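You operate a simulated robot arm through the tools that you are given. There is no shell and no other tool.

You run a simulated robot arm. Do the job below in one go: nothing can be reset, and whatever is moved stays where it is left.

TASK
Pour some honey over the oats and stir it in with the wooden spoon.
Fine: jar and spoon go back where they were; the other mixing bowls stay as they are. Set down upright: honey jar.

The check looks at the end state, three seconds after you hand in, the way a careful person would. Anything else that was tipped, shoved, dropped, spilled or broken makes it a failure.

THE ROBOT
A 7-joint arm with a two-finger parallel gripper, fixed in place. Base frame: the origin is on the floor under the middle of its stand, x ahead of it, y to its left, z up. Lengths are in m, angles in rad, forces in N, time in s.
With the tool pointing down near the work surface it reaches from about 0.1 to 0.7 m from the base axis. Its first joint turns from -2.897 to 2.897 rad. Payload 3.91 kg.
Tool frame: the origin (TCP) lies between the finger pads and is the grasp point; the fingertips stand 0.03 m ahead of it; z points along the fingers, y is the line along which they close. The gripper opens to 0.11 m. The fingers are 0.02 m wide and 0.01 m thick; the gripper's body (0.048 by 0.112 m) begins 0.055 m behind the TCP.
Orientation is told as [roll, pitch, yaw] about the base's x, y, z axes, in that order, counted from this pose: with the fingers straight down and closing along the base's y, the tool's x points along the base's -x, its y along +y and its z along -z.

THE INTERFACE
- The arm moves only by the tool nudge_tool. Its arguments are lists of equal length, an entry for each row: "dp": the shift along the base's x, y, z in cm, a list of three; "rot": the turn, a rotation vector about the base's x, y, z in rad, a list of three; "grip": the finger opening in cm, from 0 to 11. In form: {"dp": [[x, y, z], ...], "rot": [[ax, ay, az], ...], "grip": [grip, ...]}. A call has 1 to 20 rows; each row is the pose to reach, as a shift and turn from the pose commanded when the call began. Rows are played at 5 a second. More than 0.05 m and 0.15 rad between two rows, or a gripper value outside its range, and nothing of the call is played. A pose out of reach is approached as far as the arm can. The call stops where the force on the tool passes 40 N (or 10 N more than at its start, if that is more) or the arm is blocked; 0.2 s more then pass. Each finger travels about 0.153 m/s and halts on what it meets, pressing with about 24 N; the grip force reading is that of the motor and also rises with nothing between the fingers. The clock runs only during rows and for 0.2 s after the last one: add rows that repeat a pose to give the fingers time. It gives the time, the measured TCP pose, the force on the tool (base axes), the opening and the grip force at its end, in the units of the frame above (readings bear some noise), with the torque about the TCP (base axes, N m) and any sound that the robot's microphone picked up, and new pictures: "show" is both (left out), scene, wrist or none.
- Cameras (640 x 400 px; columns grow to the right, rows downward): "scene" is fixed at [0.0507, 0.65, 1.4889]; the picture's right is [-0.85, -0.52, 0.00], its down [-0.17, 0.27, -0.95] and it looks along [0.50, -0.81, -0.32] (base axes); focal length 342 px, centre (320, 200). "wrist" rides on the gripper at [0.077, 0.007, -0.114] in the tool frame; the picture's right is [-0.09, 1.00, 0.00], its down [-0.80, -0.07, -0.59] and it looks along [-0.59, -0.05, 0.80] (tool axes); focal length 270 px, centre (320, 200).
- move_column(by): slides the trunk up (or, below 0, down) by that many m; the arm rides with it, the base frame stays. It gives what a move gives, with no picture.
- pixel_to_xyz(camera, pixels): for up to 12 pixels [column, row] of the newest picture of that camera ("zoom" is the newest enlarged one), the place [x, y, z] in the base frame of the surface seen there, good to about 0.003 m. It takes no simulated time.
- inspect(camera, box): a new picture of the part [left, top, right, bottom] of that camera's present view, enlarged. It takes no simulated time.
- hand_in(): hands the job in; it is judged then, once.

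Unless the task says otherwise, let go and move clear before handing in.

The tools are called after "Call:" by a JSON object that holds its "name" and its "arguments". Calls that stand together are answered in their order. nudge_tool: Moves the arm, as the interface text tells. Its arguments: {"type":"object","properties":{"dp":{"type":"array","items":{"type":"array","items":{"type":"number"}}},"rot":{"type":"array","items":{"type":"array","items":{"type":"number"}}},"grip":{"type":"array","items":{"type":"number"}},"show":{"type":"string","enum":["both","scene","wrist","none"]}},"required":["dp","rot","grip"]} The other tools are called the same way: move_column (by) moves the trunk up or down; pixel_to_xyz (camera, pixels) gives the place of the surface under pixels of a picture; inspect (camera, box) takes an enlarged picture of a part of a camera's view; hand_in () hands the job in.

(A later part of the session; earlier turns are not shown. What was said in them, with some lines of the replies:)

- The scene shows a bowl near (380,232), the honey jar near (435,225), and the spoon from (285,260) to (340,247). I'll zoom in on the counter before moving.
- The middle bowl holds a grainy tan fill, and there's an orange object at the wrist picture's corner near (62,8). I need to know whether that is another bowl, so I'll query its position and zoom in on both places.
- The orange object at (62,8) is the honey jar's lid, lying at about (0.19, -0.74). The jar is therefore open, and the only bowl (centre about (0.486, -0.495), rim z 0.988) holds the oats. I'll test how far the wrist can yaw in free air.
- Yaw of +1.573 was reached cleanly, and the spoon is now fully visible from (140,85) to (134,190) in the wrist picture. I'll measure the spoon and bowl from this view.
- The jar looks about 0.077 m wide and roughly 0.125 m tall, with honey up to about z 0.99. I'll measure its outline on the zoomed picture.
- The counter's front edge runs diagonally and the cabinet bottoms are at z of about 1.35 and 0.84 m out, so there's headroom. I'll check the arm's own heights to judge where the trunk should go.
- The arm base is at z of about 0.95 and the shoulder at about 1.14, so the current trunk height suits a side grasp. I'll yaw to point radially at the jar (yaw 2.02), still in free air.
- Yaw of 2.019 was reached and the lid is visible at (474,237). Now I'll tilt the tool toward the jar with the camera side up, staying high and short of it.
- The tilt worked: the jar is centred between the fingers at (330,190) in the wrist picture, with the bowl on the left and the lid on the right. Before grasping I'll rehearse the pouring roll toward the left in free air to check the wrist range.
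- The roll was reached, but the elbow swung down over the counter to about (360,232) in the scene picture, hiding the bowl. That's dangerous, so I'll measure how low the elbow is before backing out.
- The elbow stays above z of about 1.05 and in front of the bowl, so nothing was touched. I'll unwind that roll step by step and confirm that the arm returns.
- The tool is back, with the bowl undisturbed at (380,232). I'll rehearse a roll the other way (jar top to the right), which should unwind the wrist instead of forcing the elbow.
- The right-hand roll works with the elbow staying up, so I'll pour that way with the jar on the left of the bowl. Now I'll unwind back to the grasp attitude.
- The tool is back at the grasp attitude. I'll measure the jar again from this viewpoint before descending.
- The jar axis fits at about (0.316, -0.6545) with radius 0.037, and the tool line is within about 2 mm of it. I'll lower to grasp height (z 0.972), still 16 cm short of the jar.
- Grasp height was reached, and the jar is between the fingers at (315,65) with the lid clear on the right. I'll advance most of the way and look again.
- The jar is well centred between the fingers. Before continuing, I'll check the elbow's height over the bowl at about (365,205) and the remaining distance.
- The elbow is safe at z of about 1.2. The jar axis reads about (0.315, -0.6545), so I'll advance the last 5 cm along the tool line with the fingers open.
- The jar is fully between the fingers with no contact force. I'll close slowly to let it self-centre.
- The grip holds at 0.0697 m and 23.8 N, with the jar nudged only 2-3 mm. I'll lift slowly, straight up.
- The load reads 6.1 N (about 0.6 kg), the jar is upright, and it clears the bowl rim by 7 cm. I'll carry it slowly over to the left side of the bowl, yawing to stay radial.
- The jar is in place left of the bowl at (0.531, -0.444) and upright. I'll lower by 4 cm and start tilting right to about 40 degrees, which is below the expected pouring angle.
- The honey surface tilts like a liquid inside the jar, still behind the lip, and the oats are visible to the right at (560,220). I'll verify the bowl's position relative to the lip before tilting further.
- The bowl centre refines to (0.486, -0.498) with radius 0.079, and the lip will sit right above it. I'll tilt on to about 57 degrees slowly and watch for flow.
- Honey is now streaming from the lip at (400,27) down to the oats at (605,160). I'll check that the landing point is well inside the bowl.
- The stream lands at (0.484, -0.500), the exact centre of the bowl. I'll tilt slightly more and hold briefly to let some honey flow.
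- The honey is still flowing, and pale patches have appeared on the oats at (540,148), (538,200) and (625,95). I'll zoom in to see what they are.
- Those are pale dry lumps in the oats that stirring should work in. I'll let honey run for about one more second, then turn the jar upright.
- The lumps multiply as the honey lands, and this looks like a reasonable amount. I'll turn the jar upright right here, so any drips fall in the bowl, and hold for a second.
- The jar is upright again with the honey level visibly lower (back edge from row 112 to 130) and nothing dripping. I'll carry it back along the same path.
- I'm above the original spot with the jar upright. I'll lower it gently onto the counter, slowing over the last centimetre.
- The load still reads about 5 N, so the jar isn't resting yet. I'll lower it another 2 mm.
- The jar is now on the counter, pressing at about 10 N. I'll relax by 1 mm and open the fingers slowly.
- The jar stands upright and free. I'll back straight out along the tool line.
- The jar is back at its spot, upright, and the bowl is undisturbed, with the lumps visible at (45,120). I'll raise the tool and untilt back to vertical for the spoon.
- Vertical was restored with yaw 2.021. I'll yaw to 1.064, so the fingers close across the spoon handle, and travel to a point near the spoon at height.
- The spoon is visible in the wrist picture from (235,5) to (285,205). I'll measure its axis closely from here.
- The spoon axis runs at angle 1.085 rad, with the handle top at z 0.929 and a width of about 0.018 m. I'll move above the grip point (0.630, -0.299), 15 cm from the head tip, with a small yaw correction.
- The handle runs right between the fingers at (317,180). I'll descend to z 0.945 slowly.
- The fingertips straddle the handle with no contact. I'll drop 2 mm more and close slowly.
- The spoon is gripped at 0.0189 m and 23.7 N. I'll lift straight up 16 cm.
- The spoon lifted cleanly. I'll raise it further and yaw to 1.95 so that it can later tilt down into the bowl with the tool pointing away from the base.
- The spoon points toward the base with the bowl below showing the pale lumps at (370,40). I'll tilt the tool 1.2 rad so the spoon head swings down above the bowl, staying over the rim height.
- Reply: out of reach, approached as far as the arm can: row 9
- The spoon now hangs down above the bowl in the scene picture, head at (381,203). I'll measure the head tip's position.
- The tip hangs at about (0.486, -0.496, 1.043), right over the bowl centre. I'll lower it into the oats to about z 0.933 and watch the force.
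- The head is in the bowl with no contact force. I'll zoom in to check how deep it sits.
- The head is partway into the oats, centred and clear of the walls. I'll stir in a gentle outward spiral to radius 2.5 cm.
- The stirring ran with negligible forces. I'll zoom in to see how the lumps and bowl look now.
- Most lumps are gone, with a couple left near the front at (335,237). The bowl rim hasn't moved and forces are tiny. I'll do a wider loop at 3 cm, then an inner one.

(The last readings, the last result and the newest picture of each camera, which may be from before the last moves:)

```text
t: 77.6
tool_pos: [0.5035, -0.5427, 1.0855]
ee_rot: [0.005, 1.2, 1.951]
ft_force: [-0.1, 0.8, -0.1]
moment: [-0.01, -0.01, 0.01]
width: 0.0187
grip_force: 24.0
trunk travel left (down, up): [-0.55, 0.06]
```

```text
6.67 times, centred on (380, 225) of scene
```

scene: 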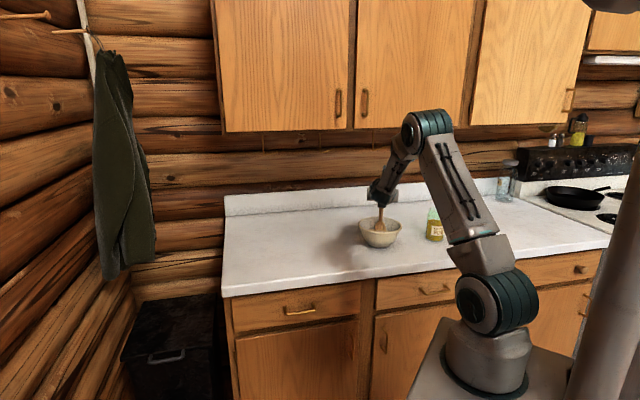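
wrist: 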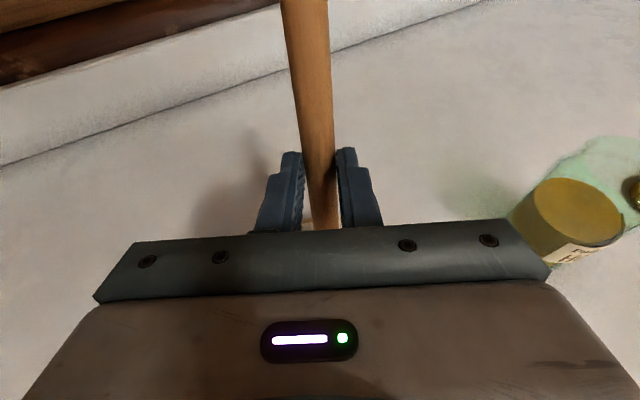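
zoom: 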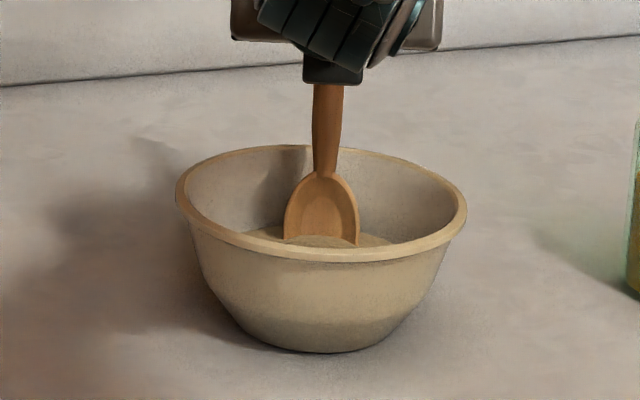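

No lumps are visible in the zoom any more. I'll do one more full turn for thoroughness and finish at the centre.

Call:
{"name": "nudge_tool", "arguments": {"dp": [[1.13, 0.04, 0], [2.0, 1.04, 0], [2.08, 2.59, 0], [0.95, 3.72, 0], [-0.6, 4.14, 0], [-2.15, 3.72, 0], [-3.28, 2.59, 0], [-3.7, 1.04, 0], [-3.28, -0.51, 0], [-2.15, -1.64, 0], [-0.6, -2.06, 0], [0.95, -1.64, 0], [2.08, -0.51, 0], [2.5, 1.04, 0], [1.13, 2.04, 0], [-0.6, 2.54, 0], [-1.9, 1.79, 0], [-1.64, 0.44, 0], [-0.6, 0.24, 0], [-0.6, 1.04, 0]], "rot": [[0, 0, 0], [0, 0, 0], [0, 0, 0], [0, 0, 0], [0, 0, 0], [0, 0, 0], [0, 0, 0], [0, 0, 0], [0, 0, 0], [0, 0, 0], [0, 0, 0], [0, 0, 0], [0, 0, 0], [0, 0, 0], [0, 0, 0], [0, 0, 0], [0, 0, 0], [0, 0, 0], [0, 0, 0], [0, 0, 0]], "grip": [0.8, 0.8, 0.8, 0.8, 0.8, 0.8, 0.8, 0.8, 0.8, 0.8, 0.8, 0.8, 0.8, 0.8, 0.8, 0.8, 0.8, 0.8, 0.8, 0.8]}}

Call:
{"name": "inspect", "arguments": {"camera": "scene", "box": [340, 195, 420, 255]}}

```text
t: 81.8
tool_pos: [0.4982, -0.5308, 1.0878]
ee_rot: [0.002, 1.202, 1.954]
ft_force: [-0.1, 0.4, -0.2]
moment: [-0.05, -0.01, 0.01]
width: 0.0184
grip_force: 24.3
trunk travel left (down, up): [-0.55, 0.06]
```

scene: 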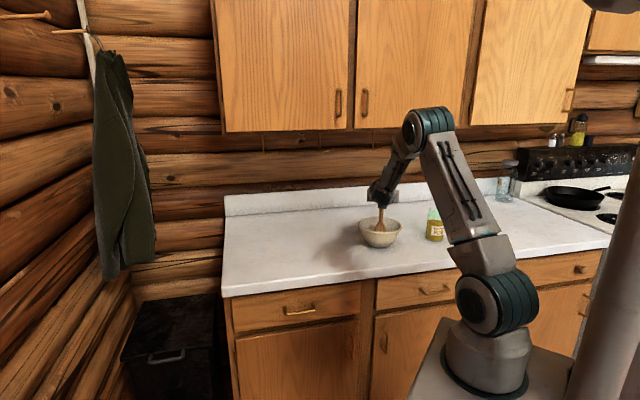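
wrist: 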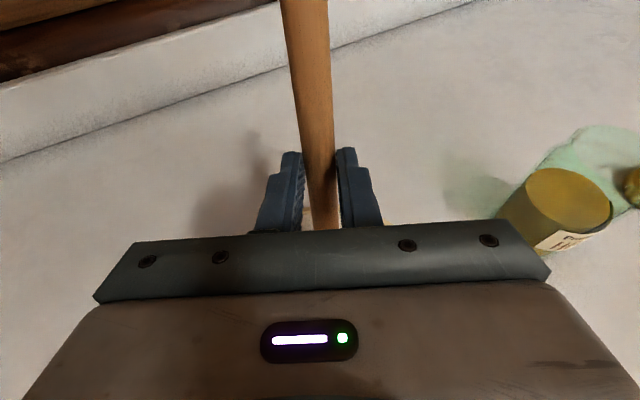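

```text
6.67 times, centred on (380, 225) of scene
```

zoom: 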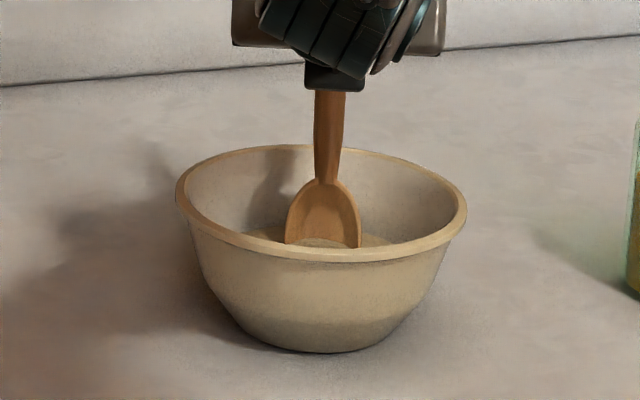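

The oats look uniform and the bowl hasn't moved. I'll lift the spoon straight up out of the bowl and hold it there a second for drips.

Call:
{"name": "nudge_tool", "arguments": {"dp": [[0, 0, 1], [0, 0, 2.5], [0, 0, 4.5], [0, 0, 6.5], [0, 0, 8.5], [0, 0, 10.3], [0, 0.1, 11.3], [0, 0.1, 11.3], [0, 0.1, 11.3], [0, 0.1, 11.3], [0, 0.1, 11.3], [0, 0.1, 11.3]], "rot": [[0, 0, 0], [0, 0, 0], [0, 0, 0], [0, 0, 0], [0, 0, 0], [0, 0, 0], [0, 0, 0], [0, 0, 0], [0, 0, 0], [0, 0, 0], [0, 0, 0], [0, 0, 0]], "grip": [0.8, 0.8, 0.8, 0.8, 0.8, 0.8, 0.8, 0.8, 0.8, 0.8, 0.8, 0.8]}}

Call:
{"name": "inspect", "arguments": {"camera": "scene", "box": [330, 140, 450, 260]}}

```text
t: 84.4
tool_pos: [0.4975, -0.5308, 1.198]
ee_rot: [0.001, 1.199, 1.953]
ft_force: [0.3, 0.2, -1.7]
moment: [0.01, 0.01, -0.01]
width: 0.0186
grip_force: 23.8
trunk travel left (down, up): [-0.55, 0.06]
```

scene: 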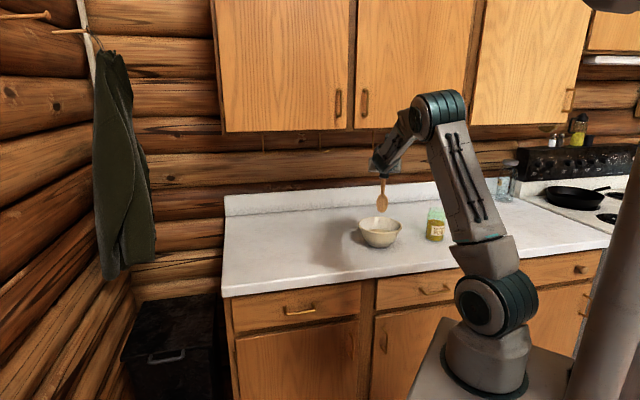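
wrist: 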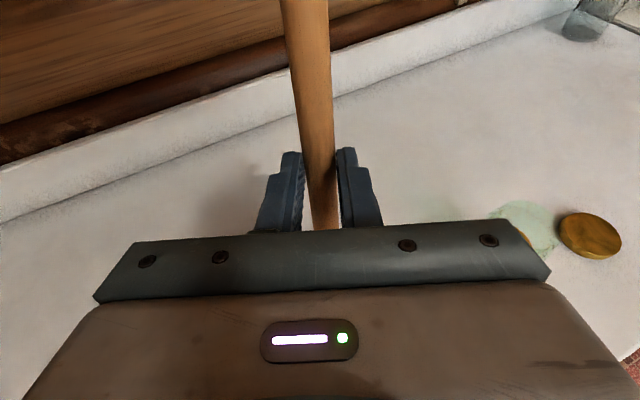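

```text
3.33 times, centred on (390, 200) of scene
```

zoom: 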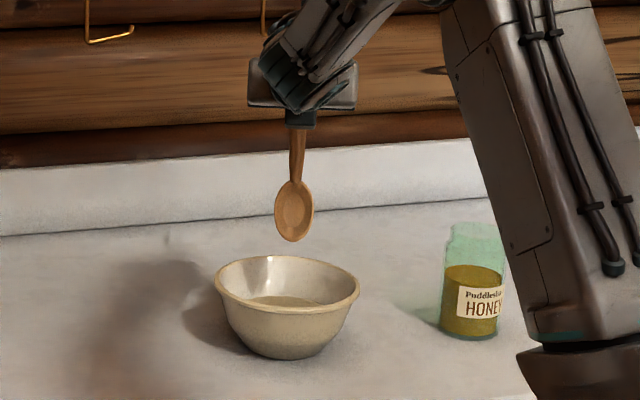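

The spoon is out with no drips and the oats look evenly mixed at (285,300) in the zoom. I'll reverse the tilt back to a horizontal spoon.

Call:
{"name": "nudge_tool", "arguments": {"dp": [[0.2, 0.9, 0], [0.5, 1.8, 0], [0.7, 2.7, 0], [0.9, 3.6, 0], [1.2, 4.5, 0], [1.4, 5.4, 0], [1.6, 6.3, 0], [1.9, 7.2, 0], [2.1, 8.1, 0], [2.1, 8.1, 0]], "rot": [[0.1239, 0.0493, 0], [0.2477, 0.0987, 0], [0.3716, 0.148, 0], [0.4955, 0.1973, 0], [0.6193, 0.2467, 0], [0.7432, 0.296, 0], [0.8671, 0.3453, 0], [0.9909, 0.3947, 0], [1.1148, 0.444, 0], [1.1148, 0.444, 0]], "grip": [0.8, 0.8, 0.8, 0.8, 0.8, 0.8, 0.8, 0.8, 0.8, 0.8]}}

```text
t: 86.6
tool_pos: [0.5206, -0.4495, 1.1997]
ee_rot: [-0.001, -0.002, 1.95]
ft_force: [0.6, -0.5, 0.1]
moment: [-0.03, -0.02, -0.01]
width: 0.0186
grip_force: 24.1
trunk travel left (down, up): [-0.55, 0.06]
```

scene: 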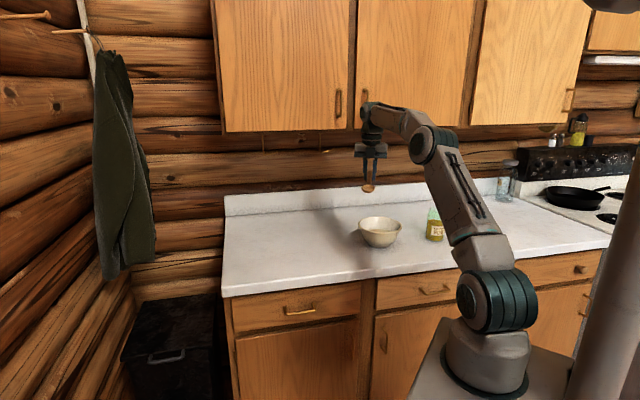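
wrist: 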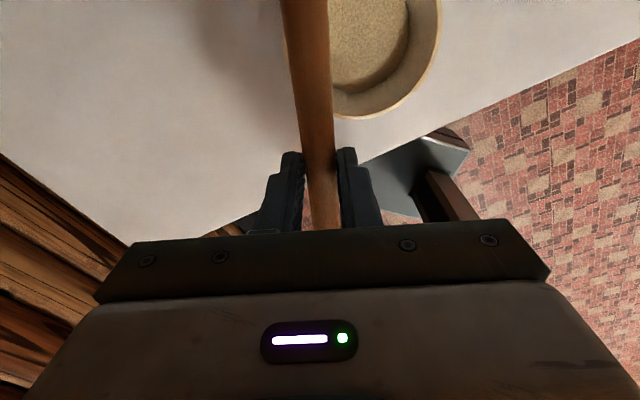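

The oats are uniform in the wrist view at (370,40). Now I'll reverse the yaw and return above the spoon's original place.

Call:
{"name": "nudge_tool", "arguments": {"dp": [[0.5, 0.7, 0], [2, 2.7, 0], [3.5, 4.7, 0], [5, 6.8, -1.2], [6.5, 8.8, -2.7], [8, 10.9, -4.7], [9.5, 12.9, -6.7], [10.5, 14.3, -8.7], [11, 15, -10.7], [11, 15, -10.7]], "rot": [[0, 0, -0.076], [0, 0, -0.176], [0, 0, -0.286], [0, 0, -0.396], [0, 0, -0.506], [0, 0, -0.616], [0, 0, -0.716], [0, 0, -0.816], [0, 0, -0.866], [0, 0, -0.866]], "grip": [0.8, 0.8, 0.8, 0.8, 0.8, 0.8, 0.8, 0.8, 0.8, 0.8]}}

```text
t: 88.8
tool_pos: [0.63, -0.2998, 1.0944]
ee_rot: [-0.001, 0.002, 1.083]
ft_force: [0.4, -0.1, -0.5]
moment: [-0.02, 0.01, -0.05]
width: 0.0186
grip_force: 24.2
trunk travel left (down, up): [-0.55, 0.06]
```

scene: 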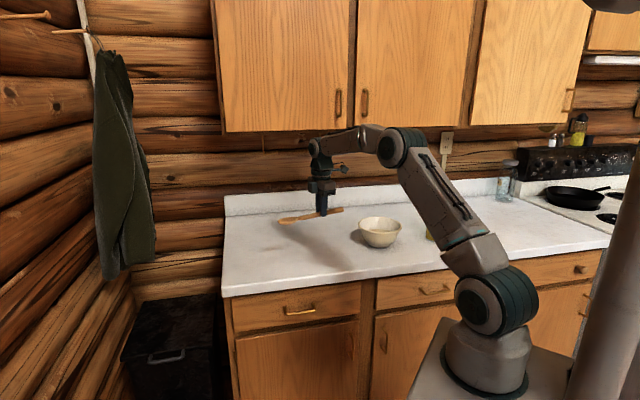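
wrist: 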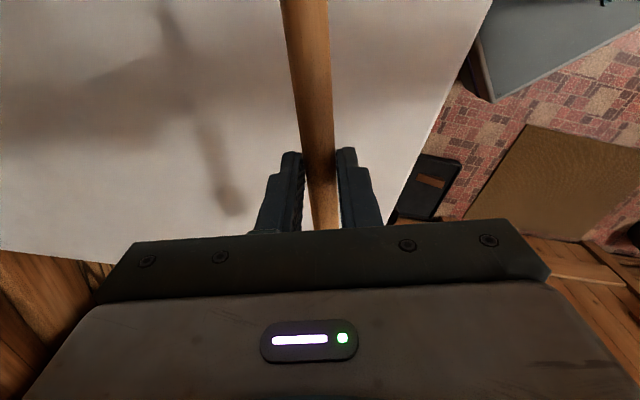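

The spoon is horizontal above its original spot. I'll lower it, slowing near the counter.

Call:
{"name": "nudge_tool", "arguments": {"dp": [[0, 0, -2], [0, 0, -5], [0, 0, -8], [0, 0, -11], [0, 0, -13], [0, 0, -14], [0, 0, -14.5], [0, 0, -14.8], [0, 0, -14.9], [0, 0, -14.9]], "rot": [[0, 0, 0], [0, 0, 0], [0, 0, 0], [0, 0, 0], [0, 0, 0], [0, 0, 0], [0, 0, 0], [0, 0, 0], [0, 0, 0], [0, 0, 0]], "grip": [0.8, 0.8, 0.8, 0.8, 0.8, 0.8, 0.8, 0.8, 0.8, 0.8]}}

```text
t: 91.0
tool_pos: [0.6287, -0.3002, 0.9441]
ee_rot: [-0.001, 0.002, 1.084]
ft_force: [-0.3, 0.0, 5.9]
moment: [0.48, -0.27, 0.02]
width: 0.019
grip_force: 24.1
trunk travel left (down, up): [-0.55, 0.06]
```

scene: 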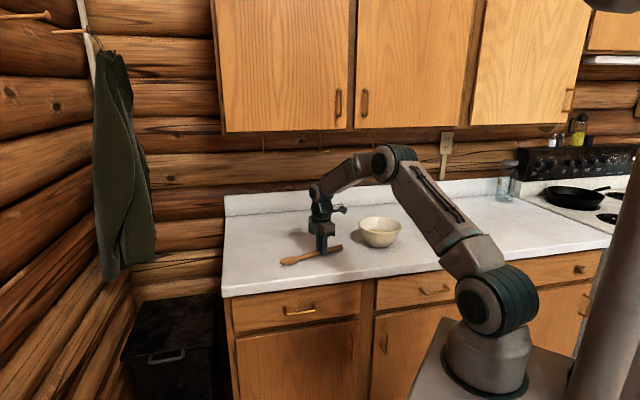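
wrist: 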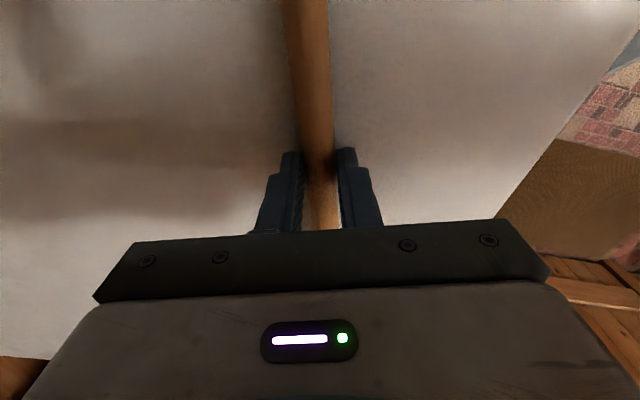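

The spoon's head end is touching the counter (5.9 N up, contact toward the head), so it's resting. I'll open the fingers gently.

Call:
{"name": "nudge_tool", "arguments": {"dp": [[0, 0, 0], [0, 0, 0], [0, 0, 0], [0, 0, 0], [0, 0, 0], [0, 0, 0], [0, 0, 0], [0, 0, 0], [0, 0, 0]], "rot": [[0, 0, 0], [0, 0, 0], [0, 0, 0], [0, 0, 0], [0, 0, 0], [0, 0, 0], [0, 0, 0], [0, 0, 0], [0, 0, 0]], "grip": [1.9, 2.0, 2.1, 2.3, 2.6, 3.0, 3.8, 4.6, 5]}}

```text
t: 93.0
tool_pos: [0.6287, -0.2998, 0.9444]
ee_rot: [-0.001, 0.001, 1.086]
ft_force: [0.5, 0.3, 0.2]
moment: [0.01, 0.0, 0.0]
width: 0.0498
grip_force: 0.1
trunk travel left (down, up): [-0.55, 0.06]
```

scene: 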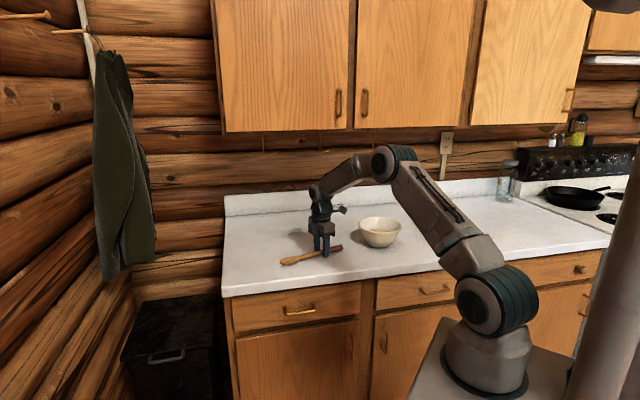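
wrist: 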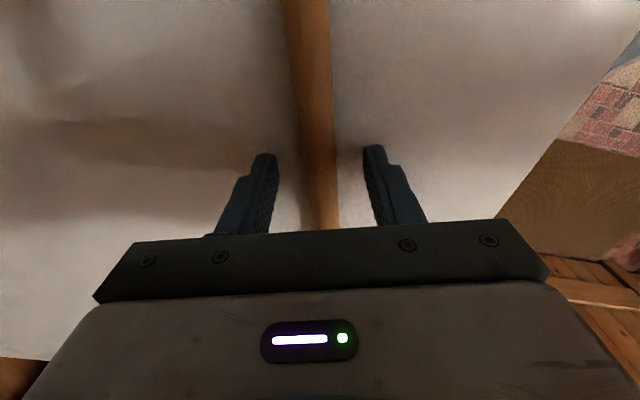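

The spoon is released and lying on the counter, and the fingers are clear of it. I'll rise straight up and then retreat toward the base.

Call:
{"name": "nudge_tool", "arguments": {"dp": [[0, 0, 1], [0, 0, 3], [0, 0, 6], [0, 0, 9], [0, 0, 12], [0, 0, 15], [-2, 1, 18], [-5, 2, 20], [-8, 3, 22], [-11, 4, 24], [-14, 5, 26], [-17, 6, 28], [-20, 7, 30]], "rot": [[0, 0, 0], [0, 0, 0], [0, 0, 0], [0, 0, 0], [0, 0, 0], [0, 0, 0], [0, 0, 0], [0, 0, 0], [0, 0, 0], [0, 0, 0], [0, 0, 0], [0, 0, 0], [0, 0, 0]], "grip": [5, 5, 5, 5, 5, 5, 5, 5, 5, 5, 5, 5, 5]}}

Call:
{"name": "inspect", "arguments": {"camera": "scene", "box": [260, 180, 480, 300]}}

```text
t: 95.8
tool_pos: [0.4267, -0.2286, 1.2457]
ee_rot: [-0.001, 0.002, 1.085]
ft_force: [-0.4, 0.1, -0.7]
moment: [-0.01, 0.01, 0.01]
width: 0.0502
grip_force: 0.1
trunk travel left (down, up): [-0.55, 0.06]
```

scene: 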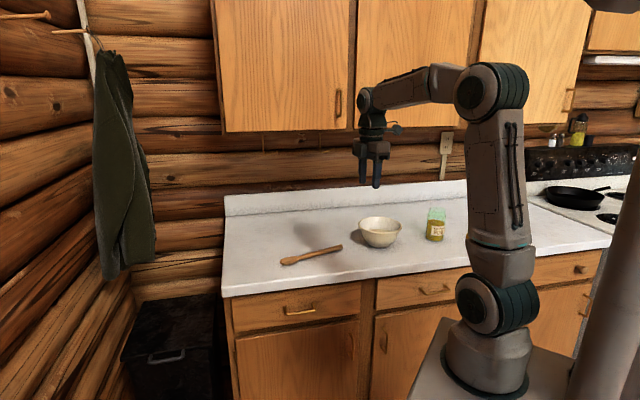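
wrist: 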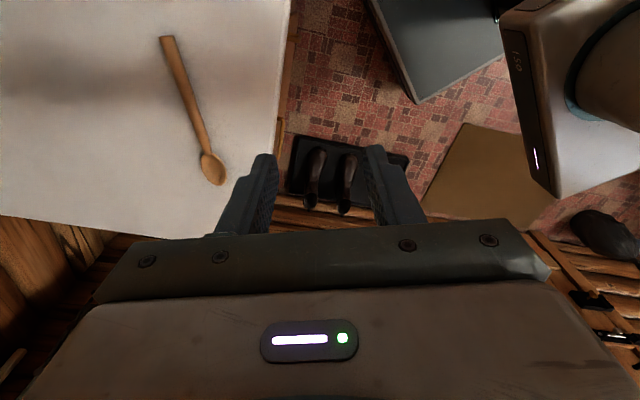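

```text
2.91 times, centred on (370, 240) of scene
```

zoom: 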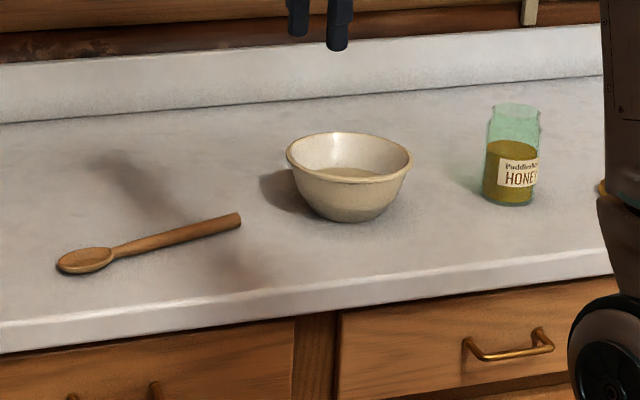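

The jar, bowl and spoon all sit where they were in the first picture. I'll return to the starting pose to look into the bowl from above.

Call:
{"name": "nudge_tool", "arguments": {"dp": [[-1.5, -1.75, 0.4], [-3, -3.5, 0.8], [-4.5, -5.25, 1.2], [-6, -7, 1.6], [-7.5, -8.75, 2], [-9, -10.5, 2.4], [-10.5, -12.25, 2.8], [-12, -14, 3.1], [-13.5, -15.75, 3.1], [-13.5, -15.75, 3.1]], "rot": [[0, 0, -0.12], [0, 0, -0.24], [0, 0, -0.36], [0, 0, -0.48], [0, 0, -0.6], [0, 0, -0.72], [0, 0, -0.84], [0, 0, -0.96], [0, 0, -1.084], [0, 0, -1.084]], "grip": [5, 6, 7, 8, 9, 10, 11, 11, 11, 11]}}

Call:
{"name": "inspect", "arguments": {"camera": "wrist", "box": [60, 40, 440, 260]}}

Call:
{"name": "inspect", "arguments": {"camera": "wrist", "box": [210, 130, 330, 240]}}

```text
t: 98.0
tool_pos: [0.2927, -0.388, 1.2739]
ee_rot: [0.0, 0.0, 0.0]
ft_force: [0.2, -0.1, 0.3]
moment: [0.0, -0.01, -0.03]
width: 0.11
grip_force: 0.2
trunk travel left (down, up): [-0.55, 0.06]
```

scene: 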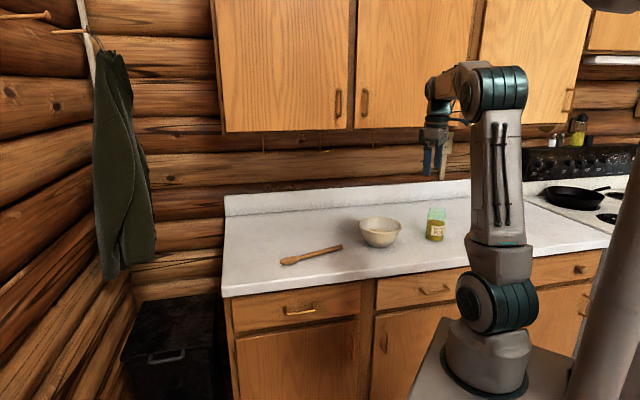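
wrist: 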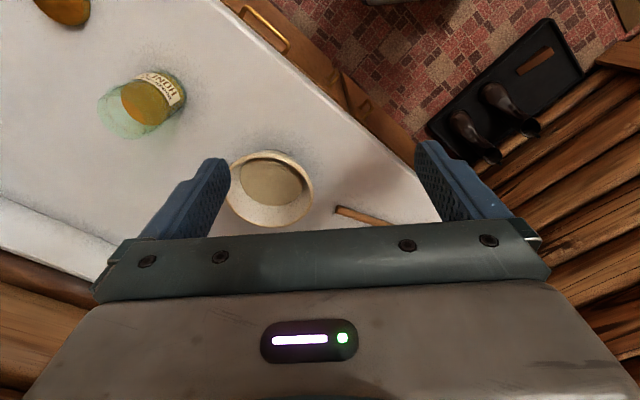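

```text
1.68 times, centred on (250, 150) of wrist
```

zoom: 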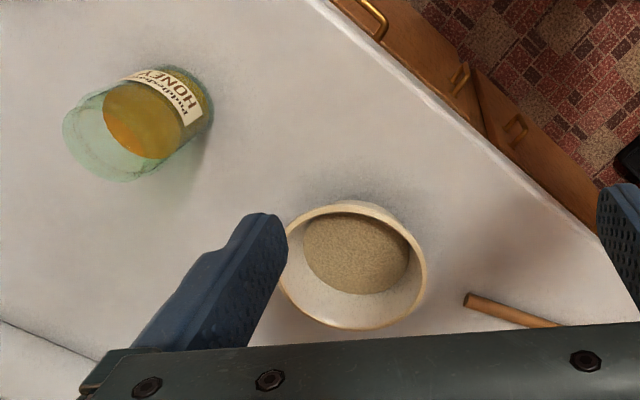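

```text
3.64 times, centred on (270, 185) of wrist
```

zoom: 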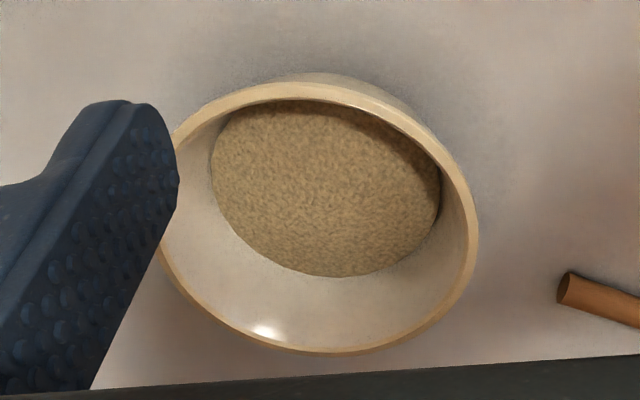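

The bowl shows evenly mixed oats with no lumps. The jar is upright at its spot, the spoon and lid are where they were, and no drips show on the counter. The arm is clear, so I'm handing in.

Call:
{"name": "hand_in", "arguments": {}}

```text
The job is handed in.
```

I poured some honey over the oats and stirred it in with the wooden spoon until no lumps showed. I've handed the job in, but no verdict has come back yet.

- **Oats:** the last close-up shows them evenly mixed. The bowl shows no sign of having moved, and there is no honey on the counter.
- **Honey jar:** it stands upright within a few millimetres of where it was. Its lid is still beside it, untouched.
- **Spoon:** it lies back in its original place on the counter and looked clean when I lifted it out.
- **Other mixing bowls:** I saw no other mixing bowl, so nothing there was touched.

The arm let go of everything and is back at its starting pose.
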